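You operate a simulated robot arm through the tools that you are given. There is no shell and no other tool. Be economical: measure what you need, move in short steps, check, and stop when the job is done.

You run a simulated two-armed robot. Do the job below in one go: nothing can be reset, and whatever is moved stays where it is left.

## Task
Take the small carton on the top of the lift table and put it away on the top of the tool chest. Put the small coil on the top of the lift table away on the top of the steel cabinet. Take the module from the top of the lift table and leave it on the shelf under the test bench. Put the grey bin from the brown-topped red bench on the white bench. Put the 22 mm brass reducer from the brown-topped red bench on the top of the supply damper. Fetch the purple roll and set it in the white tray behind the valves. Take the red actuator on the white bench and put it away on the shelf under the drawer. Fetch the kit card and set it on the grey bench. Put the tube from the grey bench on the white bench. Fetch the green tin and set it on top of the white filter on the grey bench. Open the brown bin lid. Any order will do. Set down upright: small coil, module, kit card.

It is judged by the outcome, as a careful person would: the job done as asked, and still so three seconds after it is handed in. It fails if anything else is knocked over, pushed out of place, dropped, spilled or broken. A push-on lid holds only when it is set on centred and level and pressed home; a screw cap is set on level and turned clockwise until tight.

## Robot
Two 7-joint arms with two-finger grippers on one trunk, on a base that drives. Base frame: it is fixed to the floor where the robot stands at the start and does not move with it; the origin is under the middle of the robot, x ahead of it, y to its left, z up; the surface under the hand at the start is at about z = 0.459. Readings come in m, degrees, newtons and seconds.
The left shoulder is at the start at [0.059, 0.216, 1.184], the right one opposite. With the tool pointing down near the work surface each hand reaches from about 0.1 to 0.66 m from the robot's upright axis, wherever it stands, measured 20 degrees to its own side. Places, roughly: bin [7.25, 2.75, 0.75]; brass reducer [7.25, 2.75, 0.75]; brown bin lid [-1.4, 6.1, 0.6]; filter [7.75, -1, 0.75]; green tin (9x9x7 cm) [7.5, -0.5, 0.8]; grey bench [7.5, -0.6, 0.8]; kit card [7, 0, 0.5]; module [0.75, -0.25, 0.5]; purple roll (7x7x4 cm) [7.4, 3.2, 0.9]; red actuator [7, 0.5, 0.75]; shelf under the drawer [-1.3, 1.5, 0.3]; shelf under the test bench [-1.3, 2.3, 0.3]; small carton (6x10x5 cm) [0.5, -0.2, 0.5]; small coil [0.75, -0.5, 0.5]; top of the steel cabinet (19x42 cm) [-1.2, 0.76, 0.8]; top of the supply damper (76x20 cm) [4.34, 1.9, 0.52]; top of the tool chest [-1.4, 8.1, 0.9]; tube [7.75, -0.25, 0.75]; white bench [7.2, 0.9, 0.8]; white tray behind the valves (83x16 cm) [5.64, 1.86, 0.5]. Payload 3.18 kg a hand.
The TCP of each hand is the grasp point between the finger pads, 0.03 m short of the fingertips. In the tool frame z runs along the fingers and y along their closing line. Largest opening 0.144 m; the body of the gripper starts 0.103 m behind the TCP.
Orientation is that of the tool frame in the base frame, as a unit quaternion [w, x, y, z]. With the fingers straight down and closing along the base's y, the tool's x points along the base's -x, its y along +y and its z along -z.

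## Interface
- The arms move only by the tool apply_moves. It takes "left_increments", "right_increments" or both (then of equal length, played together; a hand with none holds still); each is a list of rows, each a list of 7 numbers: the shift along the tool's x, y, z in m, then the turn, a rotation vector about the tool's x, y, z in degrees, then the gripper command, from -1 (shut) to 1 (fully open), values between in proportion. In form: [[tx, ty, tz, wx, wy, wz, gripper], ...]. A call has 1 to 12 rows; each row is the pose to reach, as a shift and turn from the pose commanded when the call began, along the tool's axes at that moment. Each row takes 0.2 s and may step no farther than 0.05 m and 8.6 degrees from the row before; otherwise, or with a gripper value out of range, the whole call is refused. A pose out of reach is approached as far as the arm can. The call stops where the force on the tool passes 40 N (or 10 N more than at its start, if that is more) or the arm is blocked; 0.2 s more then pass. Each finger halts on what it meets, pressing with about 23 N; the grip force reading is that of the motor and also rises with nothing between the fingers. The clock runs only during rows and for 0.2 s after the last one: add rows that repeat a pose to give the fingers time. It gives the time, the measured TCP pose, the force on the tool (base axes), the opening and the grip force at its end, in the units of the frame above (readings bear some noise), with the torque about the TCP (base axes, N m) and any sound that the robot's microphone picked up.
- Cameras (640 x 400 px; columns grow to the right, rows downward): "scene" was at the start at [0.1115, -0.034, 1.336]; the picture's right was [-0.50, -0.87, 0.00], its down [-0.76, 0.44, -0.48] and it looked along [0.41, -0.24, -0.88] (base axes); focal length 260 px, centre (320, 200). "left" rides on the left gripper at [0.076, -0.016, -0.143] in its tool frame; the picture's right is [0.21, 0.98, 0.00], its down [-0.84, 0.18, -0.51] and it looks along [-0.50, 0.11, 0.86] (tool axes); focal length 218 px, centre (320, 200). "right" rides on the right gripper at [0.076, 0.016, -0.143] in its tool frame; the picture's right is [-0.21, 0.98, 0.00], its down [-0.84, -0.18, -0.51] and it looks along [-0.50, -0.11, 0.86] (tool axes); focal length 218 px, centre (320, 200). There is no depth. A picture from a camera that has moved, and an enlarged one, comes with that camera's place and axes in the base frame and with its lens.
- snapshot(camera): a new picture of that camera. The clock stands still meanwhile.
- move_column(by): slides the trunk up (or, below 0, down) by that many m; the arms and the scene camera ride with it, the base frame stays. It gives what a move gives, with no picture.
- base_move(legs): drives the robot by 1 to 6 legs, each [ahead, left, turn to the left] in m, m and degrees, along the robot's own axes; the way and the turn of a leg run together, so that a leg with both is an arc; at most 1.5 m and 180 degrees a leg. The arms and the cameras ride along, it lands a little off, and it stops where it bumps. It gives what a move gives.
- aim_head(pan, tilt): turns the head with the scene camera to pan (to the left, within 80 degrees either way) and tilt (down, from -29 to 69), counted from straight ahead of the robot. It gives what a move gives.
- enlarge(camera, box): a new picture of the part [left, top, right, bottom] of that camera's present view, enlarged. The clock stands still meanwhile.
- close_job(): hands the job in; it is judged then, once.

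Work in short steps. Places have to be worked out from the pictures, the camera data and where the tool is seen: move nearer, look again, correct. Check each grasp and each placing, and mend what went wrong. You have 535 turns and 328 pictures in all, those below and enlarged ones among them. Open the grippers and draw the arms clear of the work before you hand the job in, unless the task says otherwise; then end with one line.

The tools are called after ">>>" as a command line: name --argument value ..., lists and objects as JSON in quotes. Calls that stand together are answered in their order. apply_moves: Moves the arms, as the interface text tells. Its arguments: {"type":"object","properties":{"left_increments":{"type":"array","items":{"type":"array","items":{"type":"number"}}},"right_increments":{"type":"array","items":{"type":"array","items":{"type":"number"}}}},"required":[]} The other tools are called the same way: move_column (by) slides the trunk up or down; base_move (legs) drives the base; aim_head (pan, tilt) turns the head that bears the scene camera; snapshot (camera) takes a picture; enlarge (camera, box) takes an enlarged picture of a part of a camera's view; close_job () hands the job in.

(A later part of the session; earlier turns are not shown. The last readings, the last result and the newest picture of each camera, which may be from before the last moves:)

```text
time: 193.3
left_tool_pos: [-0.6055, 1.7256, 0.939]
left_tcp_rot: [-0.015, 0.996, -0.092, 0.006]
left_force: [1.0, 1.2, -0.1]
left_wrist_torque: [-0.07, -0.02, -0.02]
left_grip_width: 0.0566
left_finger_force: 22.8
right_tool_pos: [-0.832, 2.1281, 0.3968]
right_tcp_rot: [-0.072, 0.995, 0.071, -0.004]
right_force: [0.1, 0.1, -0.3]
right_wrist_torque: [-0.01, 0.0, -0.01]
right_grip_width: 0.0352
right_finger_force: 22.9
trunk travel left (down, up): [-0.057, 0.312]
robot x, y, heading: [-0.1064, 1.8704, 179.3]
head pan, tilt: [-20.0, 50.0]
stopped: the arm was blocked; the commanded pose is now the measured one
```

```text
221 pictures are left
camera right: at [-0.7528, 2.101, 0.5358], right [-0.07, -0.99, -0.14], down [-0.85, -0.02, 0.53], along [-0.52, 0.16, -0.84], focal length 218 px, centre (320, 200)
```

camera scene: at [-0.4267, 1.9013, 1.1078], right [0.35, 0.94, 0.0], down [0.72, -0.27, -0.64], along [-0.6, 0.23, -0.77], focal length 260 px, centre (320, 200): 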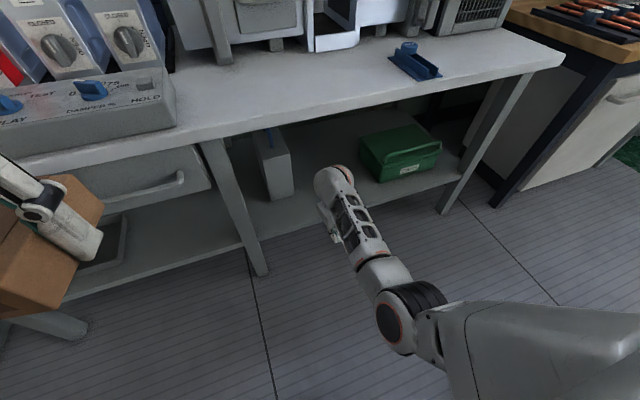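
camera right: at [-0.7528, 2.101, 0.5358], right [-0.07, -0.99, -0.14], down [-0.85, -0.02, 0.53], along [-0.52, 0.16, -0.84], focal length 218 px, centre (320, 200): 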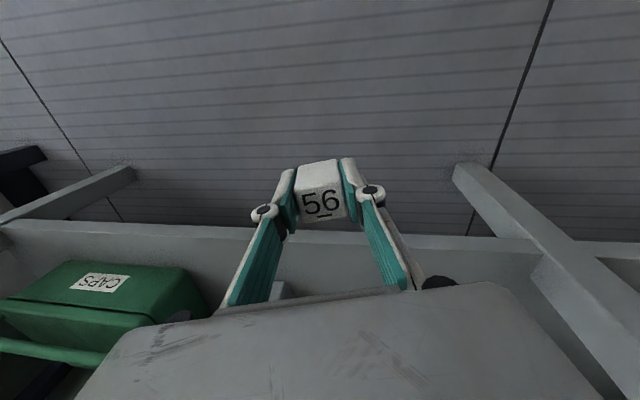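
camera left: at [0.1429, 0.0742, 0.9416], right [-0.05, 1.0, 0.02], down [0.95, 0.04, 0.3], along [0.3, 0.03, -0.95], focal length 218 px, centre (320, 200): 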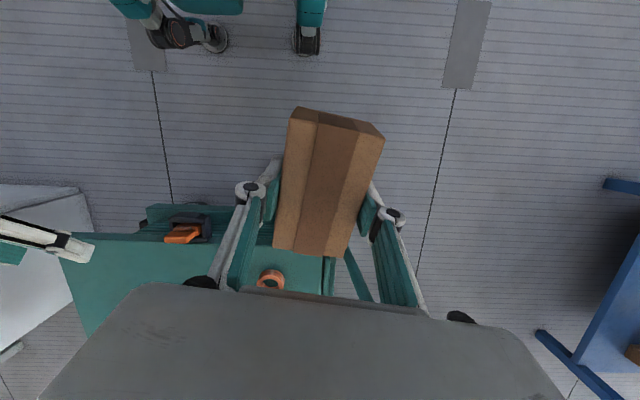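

The bench's left half has the drawer with its own shelf; the test-bench shelf is here. I straighten the hand, then will drive in at z≈0.37.

>>> apply_moves --right_increments '[[0, 0, 0.01, -3, 0, 3, -1], [0, 0, 0.02, -6, 0, 6, -1], [0, 0, 0.025, -8.2, 0.5, 8.1, -1]]'

>>> base_move --legs '[[0.12, 0, 0]]'

>>> snapshot --camera "scene"

>>> snapshot --camera "right"

```text
time: 194.1
left_tool_pos: [-0.6041, 1.7252, 0.9424]
left_tcp_rot: [-0.015, 0.996, -0.092, 0.003]
left_force: [0.1, 0.0, -0.8]
left_wrist_torque: [-0.01, 0.01, -0.01]
left_grip_width: 0.0566
left_finger_force: 23.0
right_tool_pos: [-0.8373, 2.1248, 0.379]
right_tcp_rot: [-0.034, 0.999, 0.04, -0.008]
right_force: [-0.4, 0.1, -0.5]
right_wrist_torque: [0.01, -0.01, -0.05]
right_grip_width: 0.0351
right_finger_force: 23.3
trunk travel left (down, up): [-0.057, 0.312]
robot x, y, heading: [-0.1111, 1.8694, 179.1]
head pan, tilt: [-20.0, 50.0]
```

```text
time: 195.3
left_tool_pos: [-0.725, 1.725, 0.9436]
left_tcp_rot: [-0.015, 0.996, -0.091, 0.002]
left_force: [-0.3, -0.2, -0.4]
left_wrist_torque: [-0.01, -0.03, -0.01]
left_grip_width: 0.0565
left_finger_force: 23.2
right_tool_pos: [-0.9631, 2.131, 0.3819]
right_tcp_rot: [-0.034, 0.999, 0.033, -0.01]
right_force: [-0.4, 0.0, -0.6]
right_wrist_torque: [0.01, 0.01, 0.01]
right_grip_width: 0.0351
right_finger_force: 23.5
trunk travel left (down, up): [-0.057, 0.312]
robot x, y, heading: [-0.2302, 1.875, 179.4]
head pan, tilt: [-20.0, 50.0]
```

```text
220 pictures are left
camera scene: at [-0.5463, 1.9012, 1.1098], right [0.35, 0.94, 0.0], down [0.72, -0.27, -0.64], along [-0.6, 0.23, -0.77], focal length 260 px, centre (320, 200)
```

scene: 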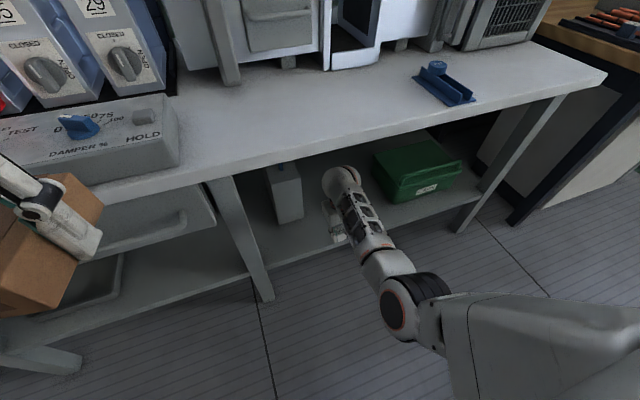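

```text
219 pictures are left
camera right: at [-0.8828, 2.111, 0.5211], right [-0.14, -0.99, -0.06], down [-0.84, 0.09, 0.53], along [-0.52, 0.13, -0.84], focal length 218 px, centre (320, 200)
```

right: 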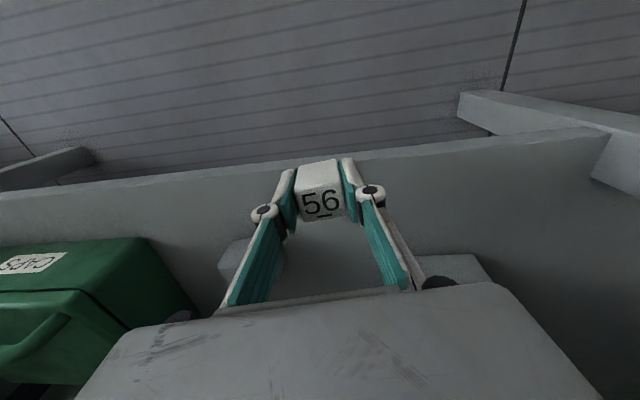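

Well lined up between the two objects. Move 6 cm in over the shelf, then lower to contact.

>>> apply_moves --right_increments '[[-0.03, 0, 0, -2, 0, 2, -1], [-0.06, 0, 0, -3.5, 0, 4, -1], [-0.06, 0, 0.015, -3.5, 0, 4, -1], [-0.06, 0, 0.028, -3.5, 0, 4, -1], [-0.06, 0, 0.036, -3.5, 0, 4, -1]]'

>>> snapshot --camera "right"

>>> enlarge --camera "scene" --box '[200, 120, 440, 300]'

```text
time: 196.5
left_tool_pos: [-0.7252, 1.7253, 0.9431]
left_tcp_rot: [-0.014, 0.996, -0.091, 0.001]
left_force: [0.5, -0.3, 0.0]
left_wrist_torque: [-0.02, 0.0, -0.02]
left_grip_width: 0.0566
left_finger_force: 22.8
right_tool_pos: [-1.0163, 2.1339, 0.3609]
right_tcp_rot: [-0.004, 1.0, 0.0, -0.011]
right_force: [0.4, -0.1, -0.3]
right_wrist_torque: [-0.01, -0.02, 0.0]
right_grip_width: 0.0353
right_finger_force: 23.2
right hand out of reach, approached as far as the arm can: row 4, 5
trunk travel left (down, up): [-0.057, 0.312]
robot x, y, heading: [-0.2326, 1.8733, 179.6]
head pan, tilt: [-20.0, 50.0]
```

```text
218 pictures are left
camera right: at [-0.9377, 2.1153, 0.5017], right [-0.21, -0.98, 0.0], down [-0.83, 0.18, 0.53], along [-0.51, 0.11, -0.85], focal length 218 px, centre (320, 200)
```

right: 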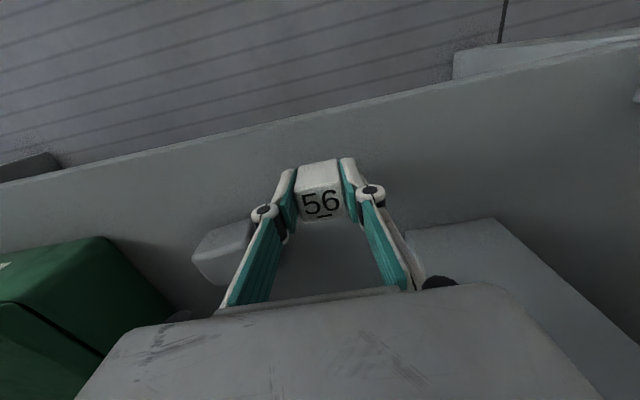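

```text
2.22 times, centred on (320, 210) of scene
camera zoom: at [-0.5458, 1.9012, 1.1101], right [0.35, 0.94, 0.0], down [0.72, -0.27, -0.64], along [-0.6, 0.23, -0.77], focal length 578 px, centre (320, 178)
```

zoom: 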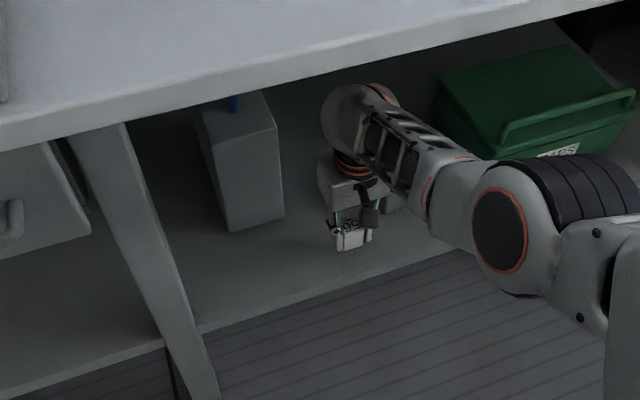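

Over the spot, about 2 cm above the shelf and at the arm's limit. I lower the trunk 2 cm.

>>> move_column --by -0.02

>>> snapshot --camera "right"

```text
time: 197.2
left_tool_pos: [-0.7294, 1.7252, 0.9093]
left_tcp_rot: [-0.018, 0.996, -0.09, 0.019]
left_force: [0.1, 0.0, -0.7]
left_wrist_torque: [-0.01, 0.02, 0.02]
left_grip_width: 0.0566
left_finger_force: 23.0
right_tool_pos: [-1.0152, 2.1331, 0.3369]
right_tcp_rot: [-0.003, 1.0, -0.001, -0.008]
right_force: [-0.6, -0.6, -0.1]
right_wrist_torque: [0.02, -0.01, 0.0]
right_grip_width: 0.0353
right_finger_force: 22.8
trunk travel left (down, up): [-0.037, 0.332]
robot x, y, heading: [-0.2265, 1.8689, 179.5]
head pan, tilt: [-20.0, 50.0]
```

```text
216 pictures are left
camera right: at [-0.9366, 2.1161, 0.4792], right [-0.21, -0.98, 0.0], down [-0.83, 0.18, 0.52], along [-0.51, 0.11, -0.85], focal length 218 px, centre (320, 200)
```

right: 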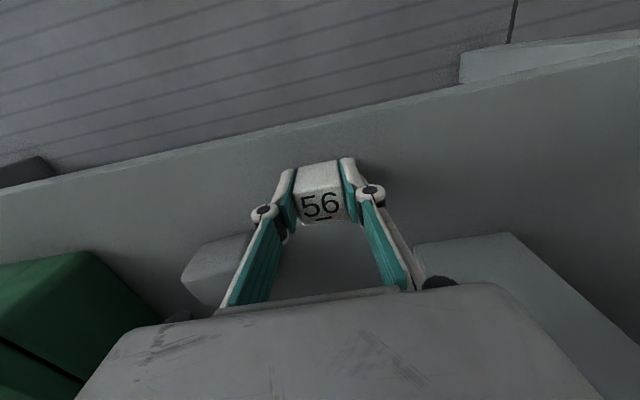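

No contact yet at z 0.337. Lower another 1 cm.

>>> move_column --by -0.012

```text
time: 197.8
left_tool_pos: [-0.7298, 1.7266, 0.8972]
left_tcp_rot: [-0.018, 0.995, -0.091, 0.019]
left_force: [0.8, -0.1, -0.9]
left_wrist_torque: [-0.03, 0.02, 0.0]
left_grip_width: 0.0566
left_finger_force: 23.3
right_tool_pos: [-1.0154, 2.1336, 0.3308]
right_tcp_rot: [-0.005, 1.0, 0.0, -0.01]
right_force: [8.5, -1.0, 20.4]
right_wrist_torque: [-0.21, -0.45, 0.08]
right_grip_width: 0.0352
right_finger_force: 22.7
trunk travel left (down, up): [-0.025, 0.344]
robot x, y, heading: [-0.2304, 1.8732, 179.6]
head pan, tilt: [-20.0, 50.0]
```

Contact (20 N): the module rests on the shelf. Open and lift the hand straight up.

>>> apply_moves --right_increments '[[0, 0, -0.004, 0, 0, 0, -1], [0, 0, -0.004, 0, 0, 0, -0.3], [0, 0, -0.004, 0, 0, 0, -0.1], [0, 0, -0.004, 0, 0, 0, 0], [0, 0, -0.03, 0, 0, 0, 0], [0, 0, -0.06, 0, 0, 0, 0]]'

>>> snapshot --camera "right"

```text
time: 199.2
left_tool_pos: [-0.7299, 1.7252, 0.8945]
left_tcp_rot: [-0.018, 0.996, -0.09, 0.019]
left_force: [-0.7, -0.5, 0.0]
left_wrist_torque: [-0.01, 0.02, -0.01]
left_grip_width: 0.0567
left_finger_force: 23.2
right_tool_pos: [-1.0137, 2.1323, 0.3896]
right_tcp_rot: [-0.004, 1.0, -0.002, -0.01]
right_force: [-0.7, -0.3, -1.5]
right_wrist_torque: [0.0, 0.03, 0.03]
right_grip_width: 0.0718
right_finger_force: 0.1
trunk travel left (down, up): [-0.025, 0.344]
robot x, y, heading: [-0.2317, 1.8722, 179.5]
head pan, tilt: [-20.0, 50.0]
```

```text
215 pictures are left
camera right: at [-0.9358, 2.1154, 0.5297], right [-0.21, -0.98, 0.0], down [-0.83, 0.18, 0.52], along [-0.51, 0.11, -0.85], focal length 218 px, centre (320, 200)
```

right: 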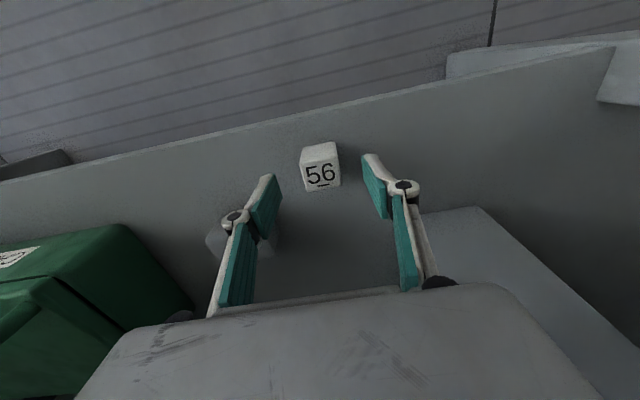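

Module is standing upright on the shelf. Back out, then raise the trunk.

>>> base_move --legs '[[-0.16, 0, 0]]'

>>> move_column --by 0.15

>>> base_move --legs '[[0, 0, -90]]'

>>> aim_head --pan -15 --tilt 30

>>> snapshot --camera "scene"

```text
time: 200.6
left_tool_pos: [-0.5693, 1.7244, 0.8933]
left_tcp_rot: [-0.019, 0.996, -0.09, 0.019]
left_force: [-0.4, -0.9, 0.2]
left_wrist_torque: [0.03, 0.03, 0.0]
left_grip_width: 0.0568
left_finger_force: 23.4
right_tool_pos: [-0.8547, 2.1299, 0.3897]
right_tcp_rot: [-0.003, 1.0, -0.001, -0.009]
right_force: [-0.7, 0.3, 0.2]
right_wrist_torque: [0.0, 0.0, 0.01]
right_grip_width: 0.0717
right_finger_force: 0.1
trunk travel left (down, up): [-0.025, 0.344]
robot x, y, heading: [-0.0709, 1.8722, 179.7]
head pan, tilt: [-20.0, 50.0]
```

```text
time: 202.0
left_tool_pos: [-0.5616, 1.7241, 1.0377]
left_tcp_rot: [-0.018, 0.996, -0.091, 0.005]
left_force: [-1.0, -0.1, -0.5]
left_wrist_torque: [-0.01, -0.01, -0.02]
left_grip_width: 0.0566
left_finger_force: 23.5
right_tool_pos: [-0.9022, 2.1307, 0.6562]
right_tcp_rot: [-0.005, 0.995, 0.001, -0.101]
right_force: [20.7, 2.5, 13.3]
right_wrist_torque: [-0.05, 2.82, -0.35]
right_grip_width: 0.0718
right_finger_force: 0.1
trunk travel left (down, up): [-0.155, 0.215]
robot x, y, heading: [-0.0723, 1.871, 179.4]
head pan, tilt: [-20.0, 50.0]
stopped: the force on the tool passed its limit at 77 N (the readings are from after the stop); the commanded pose is now the measured one
```

```text
time: 206.2
left_tool_pos: [-0.2138, 2.3701, 1.0331]
left_tcp_rot: [0.006, -0.638, 0.77, -0.019]
left_force: [-0.1, -0.8, -0.8]
left_wrist_torque: [0.03, 0.0, 0.0]
left_grip_width: 0.0567
left_finger_force: 22.7
right_tool_pos: [0.1944, 2.7047, 0.6478]
right_tcp_rot: [0.072, -0.703, 0.704, 0.066]
right_force: [-0.5, -0.6, -0.4]
right_wrist_torque: [-0.02, -0.01, -0.03]
right_grip_width: 0.0718
right_finger_force: 0.1
trunk travel left (down, up): [-0.155, 0.215]
robot x, y, heading: [-0.0654, 1.8745, 89.3]
head pan, tilt: [-20.0, 50.0]
```

```text
time: 207.1
left_tool_pos: [-0.2127, 2.3723, 1.0329]
left_tcp_rot: [0.006, -0.638, 0.769, -0.018]
left_force: [-0.1, 0.7, 0.5]
left_wrist_torque: [0.01, 0.02, 0.0]
left_grip_width: 0.0566
left_finger_force: 22.5
right_tool_pos: [0.1942, 2.7061, 0.6479]
right_tcp_rot: [0.072, -0.703, 0.705, 0.066]
right_force: [0.6, 0.6, -0.1]
right_wrist_torque: [0.02, 0.0, -0.04]
right_grip_width: 0.0722
right_finger_force: 0.0
trunk travel left (down, up): [-0.155, 0.215]
robot x, y, heading: [-0.0693, 1.8706, 89.0]
head pan, tilt: [-15.0, 30.0]
```

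```text
214 pictures are left
camera scene: at [-0.0415, 2.0961, 1.2628], right [0.96, -0.27, 0.0], down [-0.14, -0.48, -0.87], along [0.24, 0.83, -0.5], focal length 260 px, centre (320, 200)
```

scene: 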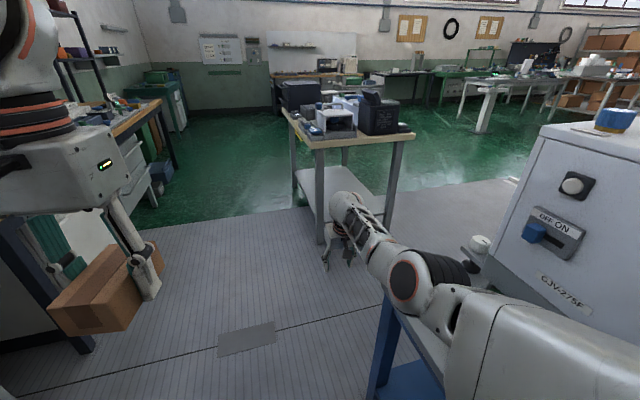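

The right wrist brushed the bench edge while rising – I must not chain moves like that. I check that the bench items stand as before.

>>> aim_head --pan 70 --tilt 35

>>> snapshot --camera "scene"

```text
time: 208.7
left_tool_pos: [-0.213, 2.3708, 1.0344]
left_tcp_rot: [0.007, -0.638, 0.77, -0.018]
left_force: [0.2, -1.1, -0.2]
left_wrist_torque: [0.04, -0.01, -0.02]
left_grip_width: 0.0566
left_finger_force: 22.4
right_tool_pos: [0.1943, 2.7053, 0.6473]
right_tcp_rot: [0.072, -0.703, 0.704, 0.065]
right_force: [0.7, -0.5, -0.2]
right_wrist_torque: [0.03, 0.03, 0.02]
right_grip_width: 0.072
right_finger_force: 0.1
trunk travel left (down, up): [-0.155, 0.215]
robot x, y, heading: [-0.0647, 1.8743, 89.2]
head pan, tilt: [70.0, 35.0]
```

```text
213 pictures are left
camera scene: at [-0.1485, 2.0404, 1.2551], right [0.36, 0.93, 0.0], down [0.54, -0.2, -0.82], along [-0.77, 0.29, -0.57], focal length 260 px, centre (320, 200)
```

scene: 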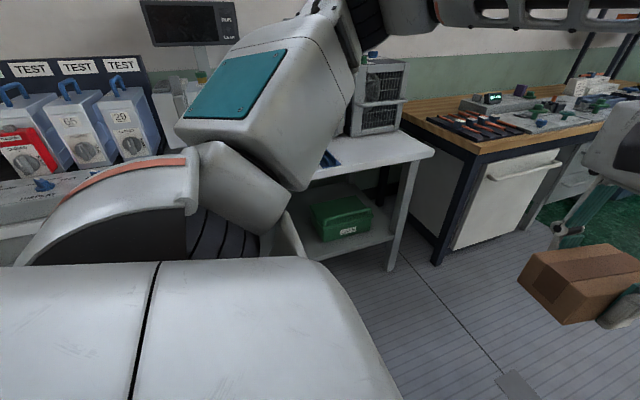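

All looks undisturbed. In the open corridor I now stretch the right hand forward, up and outward to get its elbow back out.

>>> apply_moves --right_increments '[[-0.024, -0.015, -0.036, 0, 0, 0, 0], [-0.048, -0.03, -0.072, 0, 0, 0, 0], [-0.072, -0.045, -0.108, 0, 0, 0, 0], [-0.096, -0.06, -0.144, 0, 0, 0, 0], [-0.12, -0.075, -0.18, 0, 0, 0, 0], [-0.144, -0.09, -0.216, 0, 0, 0, 0]]'

>>> aim_head --pan -30 --tilt 30

>>> snapshot --camera "scene"

```text
time: 210.1
left_tool_pos: [-0.2126, 2.3711, 1.0316]
left_tcp_rot: [0.007, -0.638, 0.77, -0.019]
left_force: [0.4, 1.1, -0.8]
left_wrist_torque: [-0.01, 0.0, -0.01]
left_grip_width: 0.0566
left_finger_force: 23.1
right_tool_pos: [0.2755, 2.7305, 0.8392]
right_tcp_rot: [0.071, -0.703, 0.705, 0.065]
right_force: [-0.4, 0.0, -0.1]
right_wrist_torque: [-0.01, 0.0, -0.04]
right_grip_width: 0.0721
right_finger_force: 0.0
right hand out of reach, approached as far as the arm can: row 1, 2, 3, 4, 5, 6
trunk travel left (down, up): [-0.155, 0.215]
robot x, y, heading: [-0.0689, 1.8715, 89.0]
head pan, tilt: [70.0, 35.0]
```

```text
time: 211.8
left_tool_pos: [-0.2132, 2.3688, 1.0348]
left_tcp_rot: [0.006, -0.637, 0.77, -0.018]
left_force: [0.4, -0.6, 0.0]
left_wrist_torque: [0.02, -0.03, 0.03]
left_grip_width: 0.0566
left_finger_force: 23.4
right_tool_pos: [0.2755, 2.7303, 0.8412]
right_tcp_rot: [0.073, -0.703, 0.705, 0.066]
right_force: [0.2, -0.4, 1.4]
right_wrist_torque: [0.0, 0.03, -0.01]
right_grip_width: 0.072
right_finger_force: 0.1
trunk travel left (down, up): [-0.155, 0.215]
robot x, y, heading: [-0.0687, 1.8741, 89.2]
head pan, tilt: [-30.0, 30.0]
```

```text
212 pictures are left
camera scene: at [-0.0199, 2.0868, 1.2629], right [0.86, -0.51, 0.0], down [-0.26, -0.43, -0.87], along [0.44, 0.74, -0.5], focal length 260 px, centre (320, 200)
```

scene: 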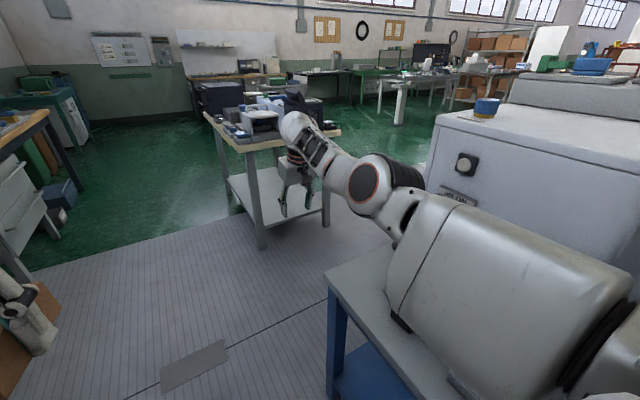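

Elbow is out but near the machine on the blue bench. I shift the base 0.15 m left and move ahead before drawing the hand in.

>>> base_move --legs '[[0, 0.15, 0], [0.5, 0, 0]]'

>>> apply_moves --right_increments '[[0.03, 0.0, 0, 0, 0, 0, 0], [0.06, 0.0, 0, 0, 0, 0, 0], [0.1, 0.0, 0, 0, -3, 0, 0], [0.14, 0.0, 0, 0, -6, 0, 0], [0.18, 0.0, 0, 0, -10, 0, 0], [0.22, 0.0, 0, 0, -11, 0, 0]]'

>>> snapshot --camera "scene"

```text
time: 216.3
left_tool_pos: [-0.3632, 2.8619, 1.0337]
left_tcp_rot: [0.007, -0.641, 0.767, -0.019]
left_force: [0.0, -0.2, 0.0]
left_wrist_torque: [-0.04, -0.02, 0.04]
left_grip_width: 0.0566
left_finger_force: 22.9
right_tool_pos: [0.1218, 3.225, 0.8413]
right_tcp_rot: [-0.072, 0.706, -0.702, -0.066]
right_force: [-0.1, 0.3, -0.8]
right_wrist_torque: [-0.03, -0.04, -0.01]
right_grip_width: 0.0723
right_finger_force: 0.1
trunk travel left (down, up): [-0.155, 0.215]
robot x, y, heading: [-0.2106, 2.368, 89.8]
head pan, tilt: [-30.0, 30.0]
```

```text
time: 217.3
left_tool_pos: [-0.3625, 2.8613, 1.034]
left_tcp_rot: [0.007, -0.641, 0.767, -0.018]
left_force: [-1.4, -0.8, -0.4]
left_wrist_torque: [-0.03, -0.06, 0.04]
left_grip_width: 0.0563
left_finger_force: 22.9
right_tool_pos: [0.2571, 3.0792, 0.837]
right_tcp_rot: [0.137, -0.629, 0.761, 0.083]
right_force: [-0.6, 0.6, 0.7]
right_wrist_torque: [-0.04, -0.05, 0.0]
right_grip_width: 0.0723
right_finger_force: 0.0
trunk travel left (down, up): [-0.155, 0.215]
robot x, y, heading: [-0.2097, 2.3633, 89.4]
head pan, tilt: [-30.0, 30.0]
stopped in row 4 (right hand): the arm was blocked; the commanded pose is now the measured one
```

```text
211 pictures are left
camera scene: at [-0.1668, 2.5792, 1.2632], right [0.86, -0.51, 0.0], down [-0.25, -0.43, -0.87], along [0.44, 0.75, -0.5], focal length 260 px, centre (320, 200)
```

scene: 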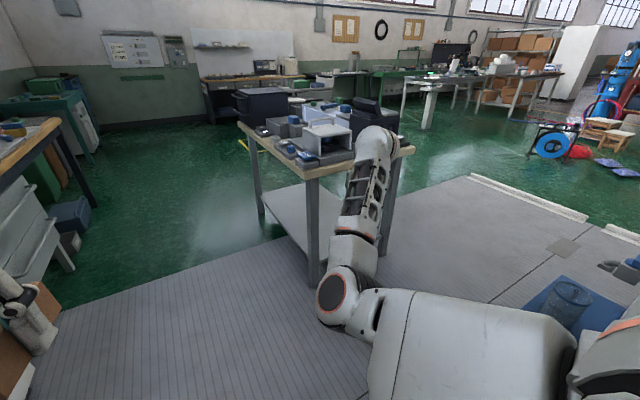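

It folded back in. I use the procedure that worked for the left arm, mirrored: level the fingers forward first.

>>> apply_moves --right_increments '[[-0.004, 0, -0.012, 0, -8, 0, 0], [-0.008, 0, -0.024, 0, -16, 0, 0], [-0.012, 0, -0.036, 0, -24, 0, 0], [-0.016, 0, -0.048, 0, -32, 0, 0], [-0.02, 0, -0.06, 0, -40, 0, 0], [-0.024, 0, -0.072, 0, -48, 0, 0], [-0.028, 0, -0.084, 0, -56, 0, 0], [-0.031, 0, -0.095, 0, -64, 0, 0]]'

>>> snapshot --camera "scene"

```text
time: 218.2
left_tool_pos: [-0.3616, 2.8608, 1.0339]
left_tcp_rot: [0.007, -0.641, 0.767, -0.018]
left_force: [0.9, -0.6, 0.3]
left_wrist_torque: [-0.02, -0.04, 0.05]
left_grip_width: 0.0566
left_finger_force: 23.5
right_tool_pos: [0.3268, 3.0811, 0.9894]
right_tcp_rot: [0.387, -0.528, 0.71, 0.258]
right_force: [0.0, -0.2, 0.1]
right_wrist_torque: [-0.03, 0.0, 0.0]
right_grip_width: 0.0717
right_finger_force: 0.0
trunk travel left (down, up): [-0.155, 0.215]
robot x, y, heading: [-0.2128, 2.3672, 89.9]
head pan, tilt: [-30.0, 30.0]
stopped in row 4 (right hand): the arm was blocked; the commanded pose is now the measured one
```

```text
210 pictures are left
camera scene: at [-0.1659, 2.5793, 1.263], right [0.86, -0.51, 0.0], down [-0.25, -0.43, -0.87], along [0.44, 0.75, -0.5], focal length 260 px, centre (320, 200)
```

scene: 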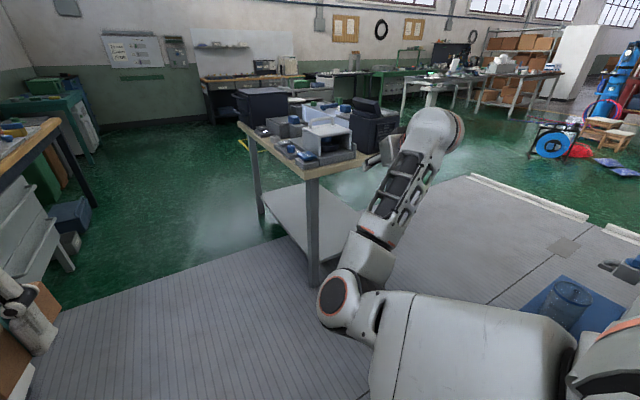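

Next: turn the fingers leftward while moving the hand outward to the right.

>>> apply_moves --right_increments '[[-0.0035, -0.0238, 0.007, -6.6, -0.35, -4.5, 0], [-0.007, -0.0476, 0.014, -13.2, -0.7, -9, 0], [-0.0105, -0.0714, 0.021, -19.8, -1.05, -13.5, 0], [-0.014, -0.0952, 0.028, -26.4, -1.4, -18, 0], [-0.0175, -0.119, 0.035, -33, -1.75, -22.5, 0], [-0.021, -0.143, 0.042, -39.6, -2.1, -27, 0], [-0.0245, -0.167, 0.049, -46.2, -2.45, -31.5, 0], [-0.028, -0.19, 0.056, -52.8, -2.8, -36, 0]]'

>>> snapshot --camera "scene"

```text
time: 220.0
left_tool_pos: [-0.3625, 2.8629, 1.0307]
left_tcp_rot: [0.005, -0.641, 0.767, -0.021]
left_force: [-0.4, 0.0, -1.1]
left_wrist_torque: [-0.02, -0.01, 0.0]
left_grip_width: 0.0566
left_finger_force: 23.0
right_tool_pos: [0.4937, 3.0851, 0.9784]
right_tcp_rot: [-0.214, 0.801, -0.378, -0.411]
right_force: [-0.9, 0.7, -0.2]
right_wrist_torque: [0.02, 0.01, -0.01]
right_grip_width: 0.0722
right_finger_force: 0.1
right hand out of reach, approached as far as the arm can: row 8
trunk travel left (down, up): [-0.155, 0.215]
robot x, y, heading: [-0.2126, 2.365, 89.4]
head pan, tilt: [-30.0, 30.0]
```

```text
209 pictures are left
camera scene: at [-0.1673, 2.5824, 1.2618], right [0.86, -0.51, 0.0], down [-0.25, -0.43, -0.87], along [0.44, 0.75, -0.5], focal length 260 px, centre (320, 200)
```

scene: 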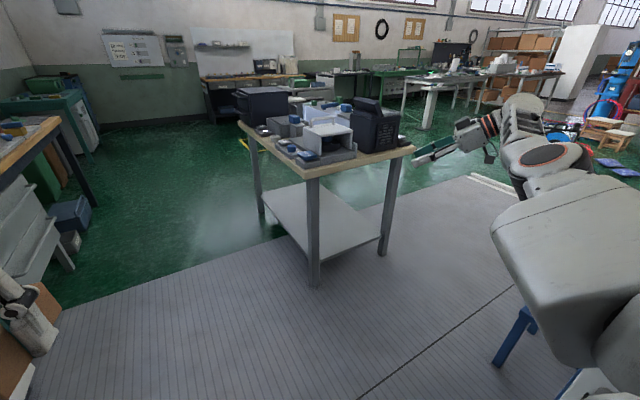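

The elbow is outside now. I bring the hand in to the front with fingers down.

>>> apply_moves --right_increments '[[-0.0072, 0.0436, 0.0138, 1.88, 5.95, 4.03, 0], [-0.0144, 0.087, 0.0276, 3.76, 11.9, 8.06, 0], [-0.0217, 0.131, 0.0413, 5.6, 17.9, 12.1, 0], [-0.029, 0.175, 0.055, 7.5, 23.8, 16.1, 0], [-0.036, 0.218, 0.069, 9.4, 29.8, 20.2, 0], [-0.043, 0.262, 0.083, 11.3, 35.7, 24.2, 0], [-0.0505, 0.306, 0.0964, 13.1, 41.7, 28.2, 0], [-0.058, 0.349, 0.11, 15, 47.6, 32.3, 0], [-0.065, 0.393, 0.124, 16.9, 53.6, 36.3, 0]]'

>>> snapshot --camera "scene"

```text
time: 221.5
left_tool_pos: [-0.3624, 2.863, 1.0328]
left_tcp_rot: [0.007, -0.641, 0.767, -0.019]
left_force: [-0.1, -0.6, 0.1]
left_wrist_torque: [-0.05, -0.07, 0.02]
left_grip_width: 0.0563
left_finger_force: 23.3
right_tool_pos: [0.3174, 2.9544, 0.961]
right_tcp_rot: [-0.086, 0.701, -0.695, -0.133]
right_force: [-0.6, 0.4, -0.3]
right_wrist_torque: [-0.04, -0.01, 0.0]
right_grip_width: 0.0721
right_finger_force: 0.0
right hand out of reach, approached as far as the arm can: row 7
trunk travel left (down, up): [-0.155, 0.215]
robot x, y, heading: [-0.2136, 2.3625, 89.4]
head pan, tilt: [-30.0, 30.0]
stopped in row 7 (right hand): the arm was blocked; the commanded pose is now the measured one
```

```text
208 pictures are left
camera scene: at [-0.1669, 2.5802, 1.2628], right [0.86, -0.51, 0.0], down [-0.25, -0.43, -0.87], along [0.44, 0.75, -0.5], focal length 260 px, centre (320, 200)
```

scene: 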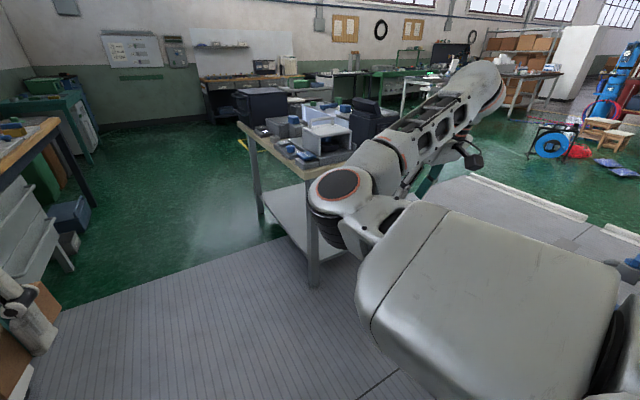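

The elbow swung inside again. I go back out to the previous pose (a bit farther out), then only tip the fingers straight down without yawing.

>>> apply_moves --right_increments '[[-0.0186, -0.032, 0.0017, -2.6, -5, -4.8, 0], [-0.037, -0.064, 0.0034, -5.2, -10, -9.6, 0], [-0.056, -0.096, 0.005, -7.8, -15.1, -14.4, 0], [-0.074, -0.128, 0.007, -10.4, -20.2, -19.3, 0], [-0.093, -0.16, 0.009, -13, -25.2, -24, 0], [-0.111, -0.192, 0.01, -15.7, -30.2, -28.9, 0], [-0.13, -0.22, 0.012, -18.3, -35.3, -33.7, 0], [-0.13, -0.25, 0.012, -18.3, -35.3, -33.7, 0]]'

>>> snapshot --camera "scene"

```text
time: 223.3
left_tool_pos: [-0.3575, 2.8618, 1.0338]
left_tcp_rot: [0.006, -0.64, 0.768, -0.018]
left_force: [1.0, 1.0, -0.5]
left_wrist_torque: [0.02, 0.08, -0.01]
left_grip_width: 0.0567
left_finger_force: 22.4
right_tool_pos: [0.5323, 3.0288, 0.975]
right_tcp_rot: [-0.211, 0.799, -0.391, -0.405]
right_force: [0.5, -0.2, -0.3]
right_wrist_torque: [0.06, 0.09, 0.05]
right_grip_width: 0.072
right_finger_force: 0.0
right hand out of reach, approached as far as the arm can: row 7, 8
trunk travel left (down, up): [-0.155, 0.215]
robot x, y, heading: [-0.2105, 2.3641, 89.2]
head pan, tilt: [-30.0, 30.0]
```

```text
207 pictures are left
camera scene: at [-0.1634, 2.579, 1.2629], right [0.86, -0.51, 0.0], down [-0.26, -0.43, -0.87], along [0.44, 0.75, -0.5], focal length 260 px, centre (320, 200)
```

scene: 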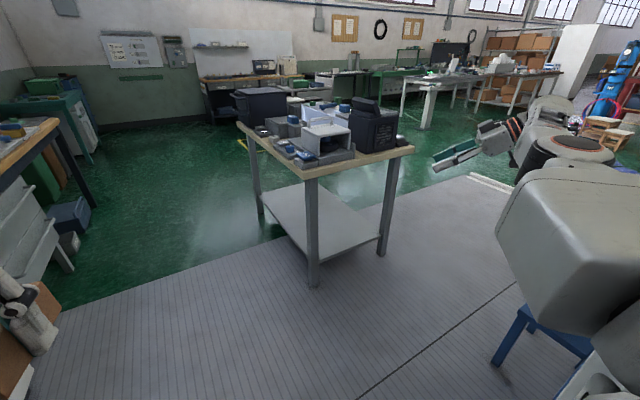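

Elbow outside. Now tip only the fingers down while easing the hand inward.

>>> apply_moves --right_increments '[[-0.0077, 0.0267, 0.0095, 0, 8, 0, 0], [-0.0154, 0.0534, 0.019, 0, 16, 0, 0], [-0.023, 0.08, 0.0285, 0, 24, 0, 0], [-0.031, 0.107, 0.038, 0, 32, 0, 0], [-0.0385, 0.1335, 0.0475, 0, 40, 0, 0], [-0.046, 0.16, 0.057, 0, 48, 0, 0], [-0.054, 0.187, 0.067, 0, 55, 0, 0]]'

>>> snapshot --camera "scene"

```text
time: 224.9
left_tool_pos: [-0.3606, 2.8629, 1.0334]
left_tcp_rot: [0.007, -0.64, 0.769, -0.019]
left_force: [-0.3, 0.6, 0.5]
left_wrist_torque: [0.0, -0.01, -0.01]
left_grip_width: 0.0564
left_finger_force: 22.9
right_tool_pos: [0.326, 2.9807, 0.9759]
right_tcp_rot: [-0.014, 0.9, -0.435, 0.006]
right_force: [-0.7, -0.2, 0.1]
right_wrist_torque: [-0.02, -0.03, -0.01]
right_grip_width: 0.0722
right_finger_force: 0.2
trunk travel left (down, up): [-0.155, 0.215]
robot x, y, heading: [-0.2131, 2.3651, 89.4]
head pan, tilt: [-30.0, 30.0]
```

```text
206 pictures are left
camera scene: at [-0.1665, 2.5798, 1.2629], right [0.86, -0.51, 0.0], down [-0.25, -0.43, -0.87], along [0.44, 0.75, -0.5], focal length 260 px, centre (320, 200)
```

scene: 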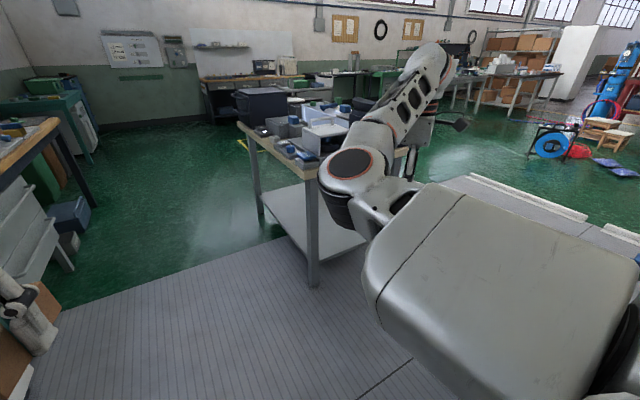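

Fingers are down and it's not blocked, though the elbow is high inside. I bring the hand further in, unwinding the yaw, and see how the elbow settles.

>>> apply_moves --right_increments '[[-0.011, 0.0367, 0.0143, 0, 0, 5.5, 0], [-0.022, 0.073, 0.0286, 0, 0, 11, 0], [-0.033, 0.11, 0.043, 0, 0, 16.5, 0], [-0.044, 0.147, 0.057, 0, 0, 22, 0], [-0.055, 0.183, 0.071, 0, 0, 27.5, 0], [-0.066, 0.22, 0.086, 0, 0, 33, 0], [-0.077, 0.257, 0.1, 0, 0, 38.5, 0]]'

>>> snapshot --camera "scene"

```text
time: 225.6
left_tool_pos: [-0.3601, 2.8628, 1.033]
left_tcp_rot: [0.007, -0.64, 0.768, -0.02]
left_force: [0.4, 1.0, 0.2]
left_wrist_torque: [0.02, -0.06, 0.01]
left_grip_width: 0.0567
left_finger_force: 22.9
right_tool_pos: [0.3359, 2.9113, 0.9436]
right_tcp_rot: [-0.015, 0.796, -0.604, 0.001]
right_force: [-0.4, -0.8, 0.2]
right_wrist_torque: [-0.01, -0.01, 0.03]
right_grip_width: 0.072
right_finger_force: 0.1
right hand out of reach, approached as far as the arm can: row 3
trunk travel left (down, up): [-0.155, 0.215]
robot x, y, heading: [-0.2105, 2.363, 89.2]
head pan, tilt: [-30.0, 30.0]
stopped in row 3 (right hand): the arm was blocked; the commanded pose is now the measured one
```

```text
205 pictures are left
camera scene: at [-0.1658, 2.58, 1.2628], right [0.86, -0.51, 0.0], down [-0.25, -0.43, -0.87], along [0.44, 0.75, -0.5], focal length 260 px, centre (320, 200)
```

scene: 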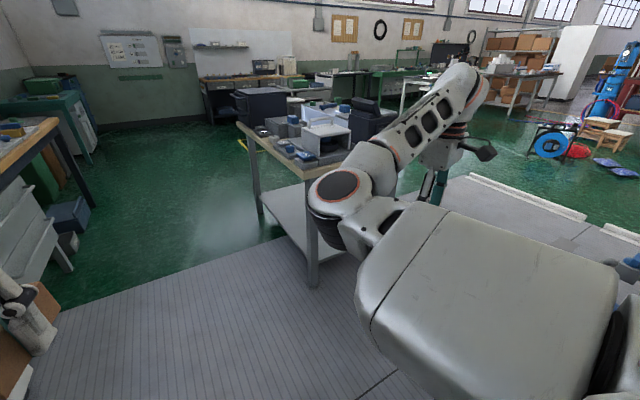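

I retry the flip more faithfully to the left arm's success: raise the hand to shoulder height, level, fingers pointing inward.

>>> apply_moves --right_increments '[[-0.0126, 0, -0.0162, -3.3, -7.1, -3.1, 0], [-0.0252, 0, -0.0324, -6.6, -14.2, -6.2, 0], [-0.0378, 0, -0.0486, -9.9, -21.3, -9.3, 0], [-0.05, 0, -0.065, -13.2, -28.4, -12.4, 0], [-0.063, 0, -0.081, -16.5, -35.5, -15.5, 0], [-0.0756, 0, -0.097, -19.8, -42.6, -18.6, 0], [-0.088, 0, -0.113, -23.1, -49.6, -21.7, 0], [-0.1, 0, -0.13, -26.4, -56.7, -24.8, 0], [-0.113, 0, -0.146, -29.7, -63.8, -27.9, 0], [-0.126, 0, -0.162, -33, -70.9, -31, 0], [-0.139, 0, -0.178, -36.3, -78, -34.1, 0], [-0.151, 0, -0.194, -39.6, -85.1, -37.2, 0]]'

>>> snapshot --camera "scene"

```text
time: 226.3
left_tool_pos: [-0.3599, 2.8636, 1.0313]
left_tcp_rot: [0.006, -0.64, 0.768, -0.019]
left_force: [1.1, 0.1, -0.2]
left_wrist_torque: [-0.04, 0.0, -0.02]
left_grip_width: 0.0566
left_finger_force: 22.9
right_tool_pos: [0.3586, 2.9219, 0.9744]
right_tcp_rot: [-0.049, 0.827, -0.556, -0.07]
right_force: [0.1, -0.5, -0.3]
right_wrist_torque: [0.02, 0.02, 0.01]
right_grip_width: 0.0719
right_finger_force: 0.1
trunk travel left (down, up): [-0.155, 0.215]
robot x, y, heading: [-0.2107, 2.3677, 89.4]
head pan, tilt: [-30.0, 30.0]
stopped in row 3 (right hand): the arm was blocked; the commanded pose is now the measured one
```

```text
204 pictures are left
camera scene: at [-0.1642, 2.5802, 1.2625], right [0.86, -0.51, 0.0], down [-0.26, -0.43, -0.87], along [0.44, 0.75, -0.5], focal length 260 px, centre (320, 200)
```

scene: 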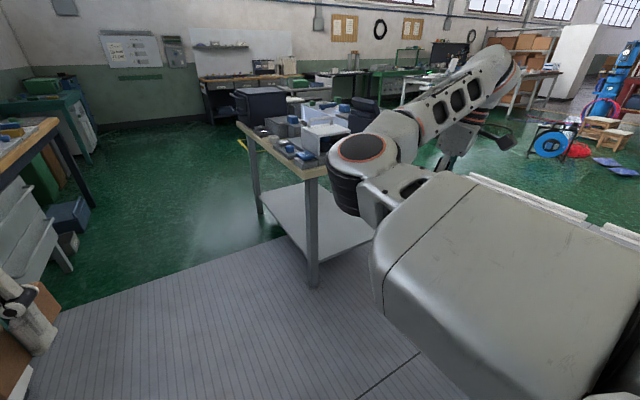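

Back out again to the elbow-outside pose.

>>> apply_moves --right_increments '[[-0.005, -0.036, 0, -1.3, -7.5, -2.5, 0], [-0.01, -0.073, 0, -2.5, -15, -5, 0], [-0.015, -0.109, 0, -3.8, -22.6, -7.5, 0], [-0.02, -0.145, 0, -5, -30.2, -10, 0], [-0.026, -0.182, 0, -6.3, -37.7, -12.5, 0], [-0.031, -0.218, 0, -7.6, -45.3, -15, 0], [-0.031, -0.25, 0, -7.6, -45.3, -15, 0]]'

>>> snapshot --camera "scene"

```text
time: 227.9
left_tool_pos: [-0.3632, 2.8636, 1.0328]
left_tcp_rot: [0.007, -0.641, 0.767, -0.02]
left_force: [-0.5, 0.1, -0.3]
left_wrist_torque: [0.01, -0.09, 0.0]
left_grip_width: 0.0568
left_finger_force: 23.6
right_tool_pos: [0.5382, 3.0192, 0.9581]
right_tcp_rot: [-0.213, 0.801, -0.377, -0.412]
right_force: [-0.6, -0.3, 0.3]
right_wrist_torque: [-0.04, -0.04, -0.01]
right_grip_width: 0.0722
right_finger_force: 0.0
right hand out of reach, approached as far as the arm can: row 6, 7
trunk travel left (down, up): [-0.155, 0.215]
robot x, y, heading: [-0.2133, 2.3621, 89.3]
head pan, tilt: [-30.0, 30.0]
```

```text
203 pictures are left
camera scene: at [-0.1684, 2.5803, 1.2627], right [0.86, -0.51, 0.0], down [-0.25, -0.43, -0.87], along [0.44, 0.75, -0.5], focal length 260 px, centre (320, 200)
```

scene: 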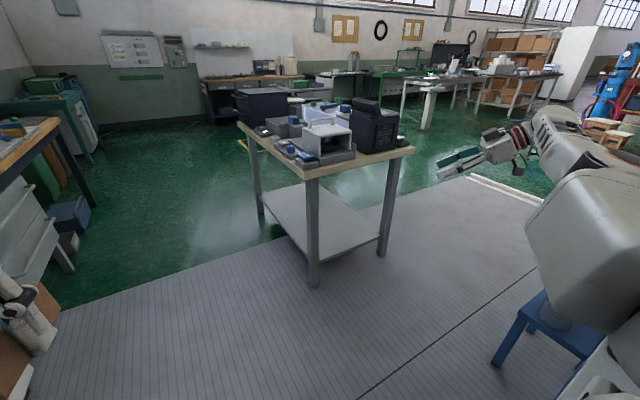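

Now turn the fingers further to the left, holding the elbow out.

>>> apply_moves --right_increments '[[-0.016, 0.013, 0.002, -6.6, -0.3, -4.55, 0], [-0.032, 0.026, 0.004, -13.2, -0.5, -9.1, 0], [-0.048, 0.039, 0.006, -19.8, -0.8, -13.6, 0], [-0.063, 0.052, 0.008, -26.4, -1, -18.2, 0], [-0.079, 0.065, 0.01, -33, -1.3, -22.7, 0], [-0.095, 0.078, 0.012, -39.6, -1.6, -27.3, 0], [-0.111, 0.091, 0.014, -46.2, -1.8, -31.8, 0]]'

>>> snapshot --camera "scene"

```text
time: 229.5
left_tool_pos: [-0.3599, 2.8641, 1.0325]
left_tcp_rot: [0.005, -0.64, 0.768, -0.019]
left_force: [0.0, 0.4, 0.4]
left_wrist_torque: [0.0, 0.04, 0.01]
left_grip_width: 0.0567
left_finger_force: 23.2
right_tool_pos: [0.3799, 2.9467, 1.0186]
right_tcp_rot: [-0.032, 0.889, -0.02, -0.457]
right_force: [0.6, 0.5, 0.1]
right_wrist_torque: [0.0, 0.11, 0.02]
right_grip_width: 0.0719
right_finger_force: 0.0
right hand out of reach, approached as far as the arm can: row 1, 2, 3, 4, 5, 6, 7
trunk travel left (down, up): [-0.155, 0.215]
robot x, y, heading: [-0.214, 2.3699, 89.5]
head pan, tilt: [-30.0, 30.0]
```

```text
202 pictures are left
camera scene: at [-0.1638, 2.5813, 1.2621], right [0.86, -0.51, 0.0], down [-0.26, -0.43, -0.87], along [0.44, 0.74, -0.5], focal length 260 px, centre (320, 200)
```

scene: 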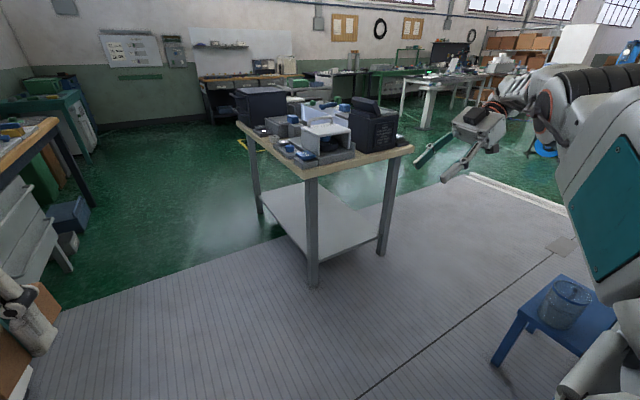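

Now the upper arm is raised outward like the left one. Tip the fingers down while moving inward.

>>> apply_moves --right_increments '[[-0.01, 0.009, 0.027, 0, 7.7, 0, 0], [-0.021, 0.018, 0.054, 0, 15.4, 0, 0], [-0.032, 0.027, 0.081, 0, 23, 0, 0], [-0.043, 0.036, 0.108, 0, 31, 0, 0], [-0.054, 0.045, 0.135, 0, 38.5, 0, 0], [-0.065, 0.054, 0.162, 0, 46, 0, 0], [-0.076, 0.063, 0.19, 0, 54, 0, 0]]'

>>> snapshot --camera "scene"

```text
time: 230.7
left_tool_pos: [-0.3602, 2.863, 1.0329]
left_tcp_rot: [0.007, -0.639, 0.769, -0.019]
left_force: [-0.2, 0.7, 0.6]
left_wrist_torque: [-0.01, -0.02, -0.01]
left_grip_width: 0.0566
left_finger_force: 23.3
right_tool_pos: [0.3291, 2.8703, 0.9691]
right_tcp_rot: [-0.049, 0.964, -0.134, -0.224]
right_force: [0.9, -0.5, -0.3]
right_wrist_torque: [-0.04, -0.06, 0.02]
right_grip_width: 0.072
right_finger_force: 0.1
trunk travel left (down, up): [-0.155, 0.215]
robot x, y, heading: [-0.2127, 2.3644, 89.0]
head pan, tilt: [-30.0, 30.0]
stopped in row 5 (right hand): the arm was blocked; the commanded pose is now the measured one
```

```text
201 pictures are left
camera scene: at [-0.1656, 2.5795, 1.2629], right [0.86, -0.51, 0.0], down [-0.25, -0.43, -0.87], along [0.44, 0.75, -0.5], focal length 260 px, centre (320, 200)
```

scene: 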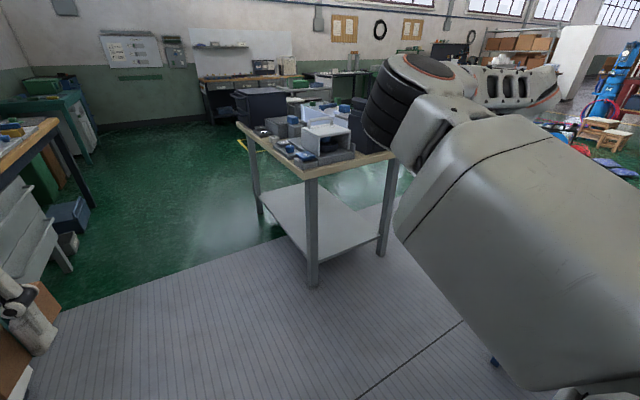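

The wrist only flexes one way, so I need the hand rolled 180° before tipping down (as happened with the left). I go back out, level, fingers left.

>>> apply_moves --right_increments '[[0.0058, -0.028, -0.02, 0.3, -7.9, 0.5, 0], [0.0116, -0.056, -0.04, 0.5, -15.9, 1, 0], [0.0174, -0.084, -0.06, 0.8, -23.8, 1.4, 0], [0.023, -0.112, -0.08, 1, -31.7, 1.9, 0], [0.029, -0.14, -0.1, 1.3, -39.6, 2.4, 0], [0.035, -0.168, -0.12, 1.6, -47.6, 2.9, 0], [0.041, -0.196, -0.14, 1.8, -55.5, 3.3, 0], [0.0465, -0.224, -0.159, 2.1, -63.4, 3.8, 0]]'

>>> snapshot --camera "scene"

```text
time: 232.5
left_tool_pos: [-0.3597, 2.8636, 1.0316]
left_tcp_rot: [0.005, -0.64, 0.768, -0.019]
left_force: [0.1, 0.3, -0.1]
left_wrist_torque: [0.0, 0.04, 0.02]
left_grip_width: 0.0568
left_finger_force: 22.9
right_tool_pos: [0.3862, 2.9654, 1.0683]
right_tcp_rot: [-0.145, 0.709, -0.151, -0.674]
right_force: [-0.2, 1.0, 0.0]
right_wrist_torque: [0.03, 0.04, 0.03]
right_grip_width: 0.0719
right_finger_force: 0.1
right hand out of reach, approached as far as the arm can: row 5, 6, 7, 8
trunk travel left (down, up): [-0.155, 0.215]
robot x, y, heading: [-0.2133, 2.3647, 89.3]
head pan, tilt: [-30.0, 30.0]
```

```text
200 pictures are left
camera scene: at [-0.1642, 2.5813, 1.2621], right [0.86, -0.51, 0.0], down [-0.26, -0.43, -0.87], along [0.44, 0.74, -0.5], focal length 260 px, centre (320, 200)
```

scene: 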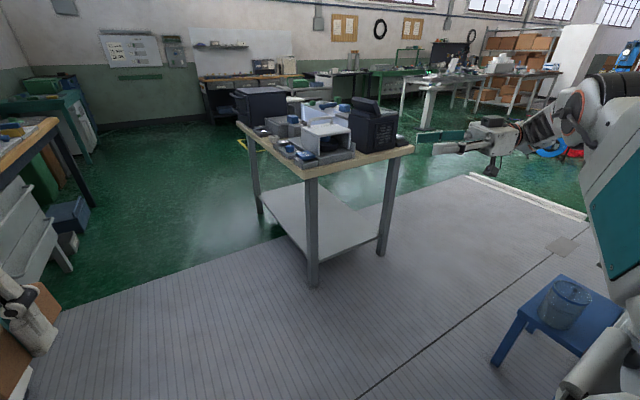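

Elbow out, fingers level to the left. Now roll the hand by -100° in place.

>>> apply_moves --right_increments '[[0, 0, 0, 0, 0, -8.4, 0], [0, 0, 0, 0, 0, -16.8, 0], [0, 0, 0, 0, 0, -25.2, 0], [0, 0, 0, 0, 0, -33.6, 0], [0, 0, 0, 0, 0, -42, 0], [0, 0, 0, 0, 0, -50.4, 0], [0, 0, 0, 0, 0, -58.8, 0], [0, 0, 0, 0, 0, -67.2, 0], [0, 0, 0, 0, 0, -75.6, 0], [0, 0, 0, 0, 0, -84, 0], [0, 0, 0, 0, 0, -92.4, 0]]'

>>> apply_moves --right_increments '[[0, 0, 0, 0, 0, -8.4, 0], [0, 0, 0, 0, 0, -16.8, 0], [0, 0, 0, 0, 0, -25.2, 0], [0, 0, 0, 0, 0, -33.6, 0], [0, 0, 0, 0, 0, -42, 0], [0, 0, 0, 0, 0, -50.4, 0], [0, 0, 0, 0, 0, -58.8, 0], [0, 0, 0, 0, 0, -67.2, 0], [0, 0, 0, 0, 0, -75.6, 0], [0, 0, 0, 0, 0, -84, 0], [0, 0, 0, 0, 0, -88, 0]]'

>>> snapshot --camera "scene"

```text
time: 234.9
left_tool_pos: [-0.3584, 2.8621, 1.0328]
left_tcp_rot: [0.006, -0.639, 0.769, -0.018]
left_force: [0.7, 1.0, -0.9]
left_wrist_torque: [0.0, -0.01, 0.01]
left_grip_width: 0.0563
left_finger_force: 22.6
right_tool_pos: [0.3849, 2.9657, 1.0755]
right_tcp_rot: [-0.587, 0.599, 0.409, -0.36]
right_force: [-0.4, -1.0, 1.2]
right_wrist_torque: [-0.04, 0.0, -0.02]
right_grip_width: 0.0722
right_finger_force: 0.0
trunk travel left (down, up): [-0.155, 0.215]
robot x, y, heading: [-0.2113, 2.3667, 89.3]
head pan, tilt: [-30.0, 30.0]
```

```text
time: 237.3
left_tool_pos: [-0.3595, 2.8632, 1.0315]
left_tcp_rot: [0.005, -0.639, 0.769, -0.019]
left_force: [-0.6, 0.3, -0.3]
left_wrist_torque: [-0.07, -0.01, 0.03]
left_grip_width: 0.0567
left_finger_force: 23.4
right_tool_pos: [0.4639, 2.9682, 1.0812]
right_tcp_rot: [0.715, -0.321, -0.619, -0.054]
right_force: [0.4, 0.1, -1.2]
right_wrist_torque: [0.03, 0.04, 0.05]
right_grip_width: 0.0719
right_finger_force: 0.0
right hand out of reach, approached as far as the arm can: row 5, 6, 7, 8, 9, 10, 11
trunk travel left (down, up): [-0.155, 0.215]
robot x, y, heading: [-0.2098, 2.3636, 89.6]
head pan, tilt: [-30.0, 30.0]
```

```text
199 pictures are left
camera scene: at [-0.1651, 2.5811, 1.2624], right [0.86, -0.51, 0.0], down [-0.25, -0.43, -0.87], along [0.44, 0.74, -0.5], focal length 260 px, centre (320, 200)
```

scene: 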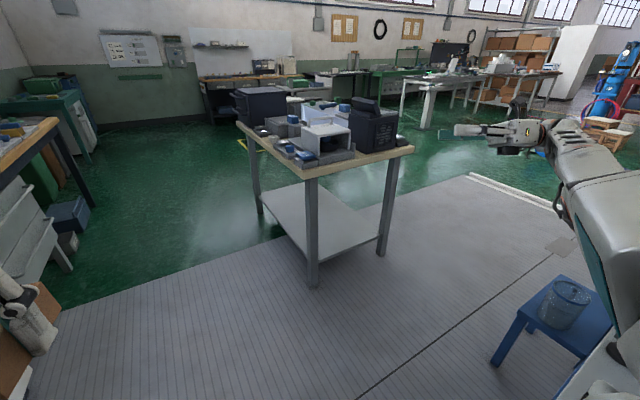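

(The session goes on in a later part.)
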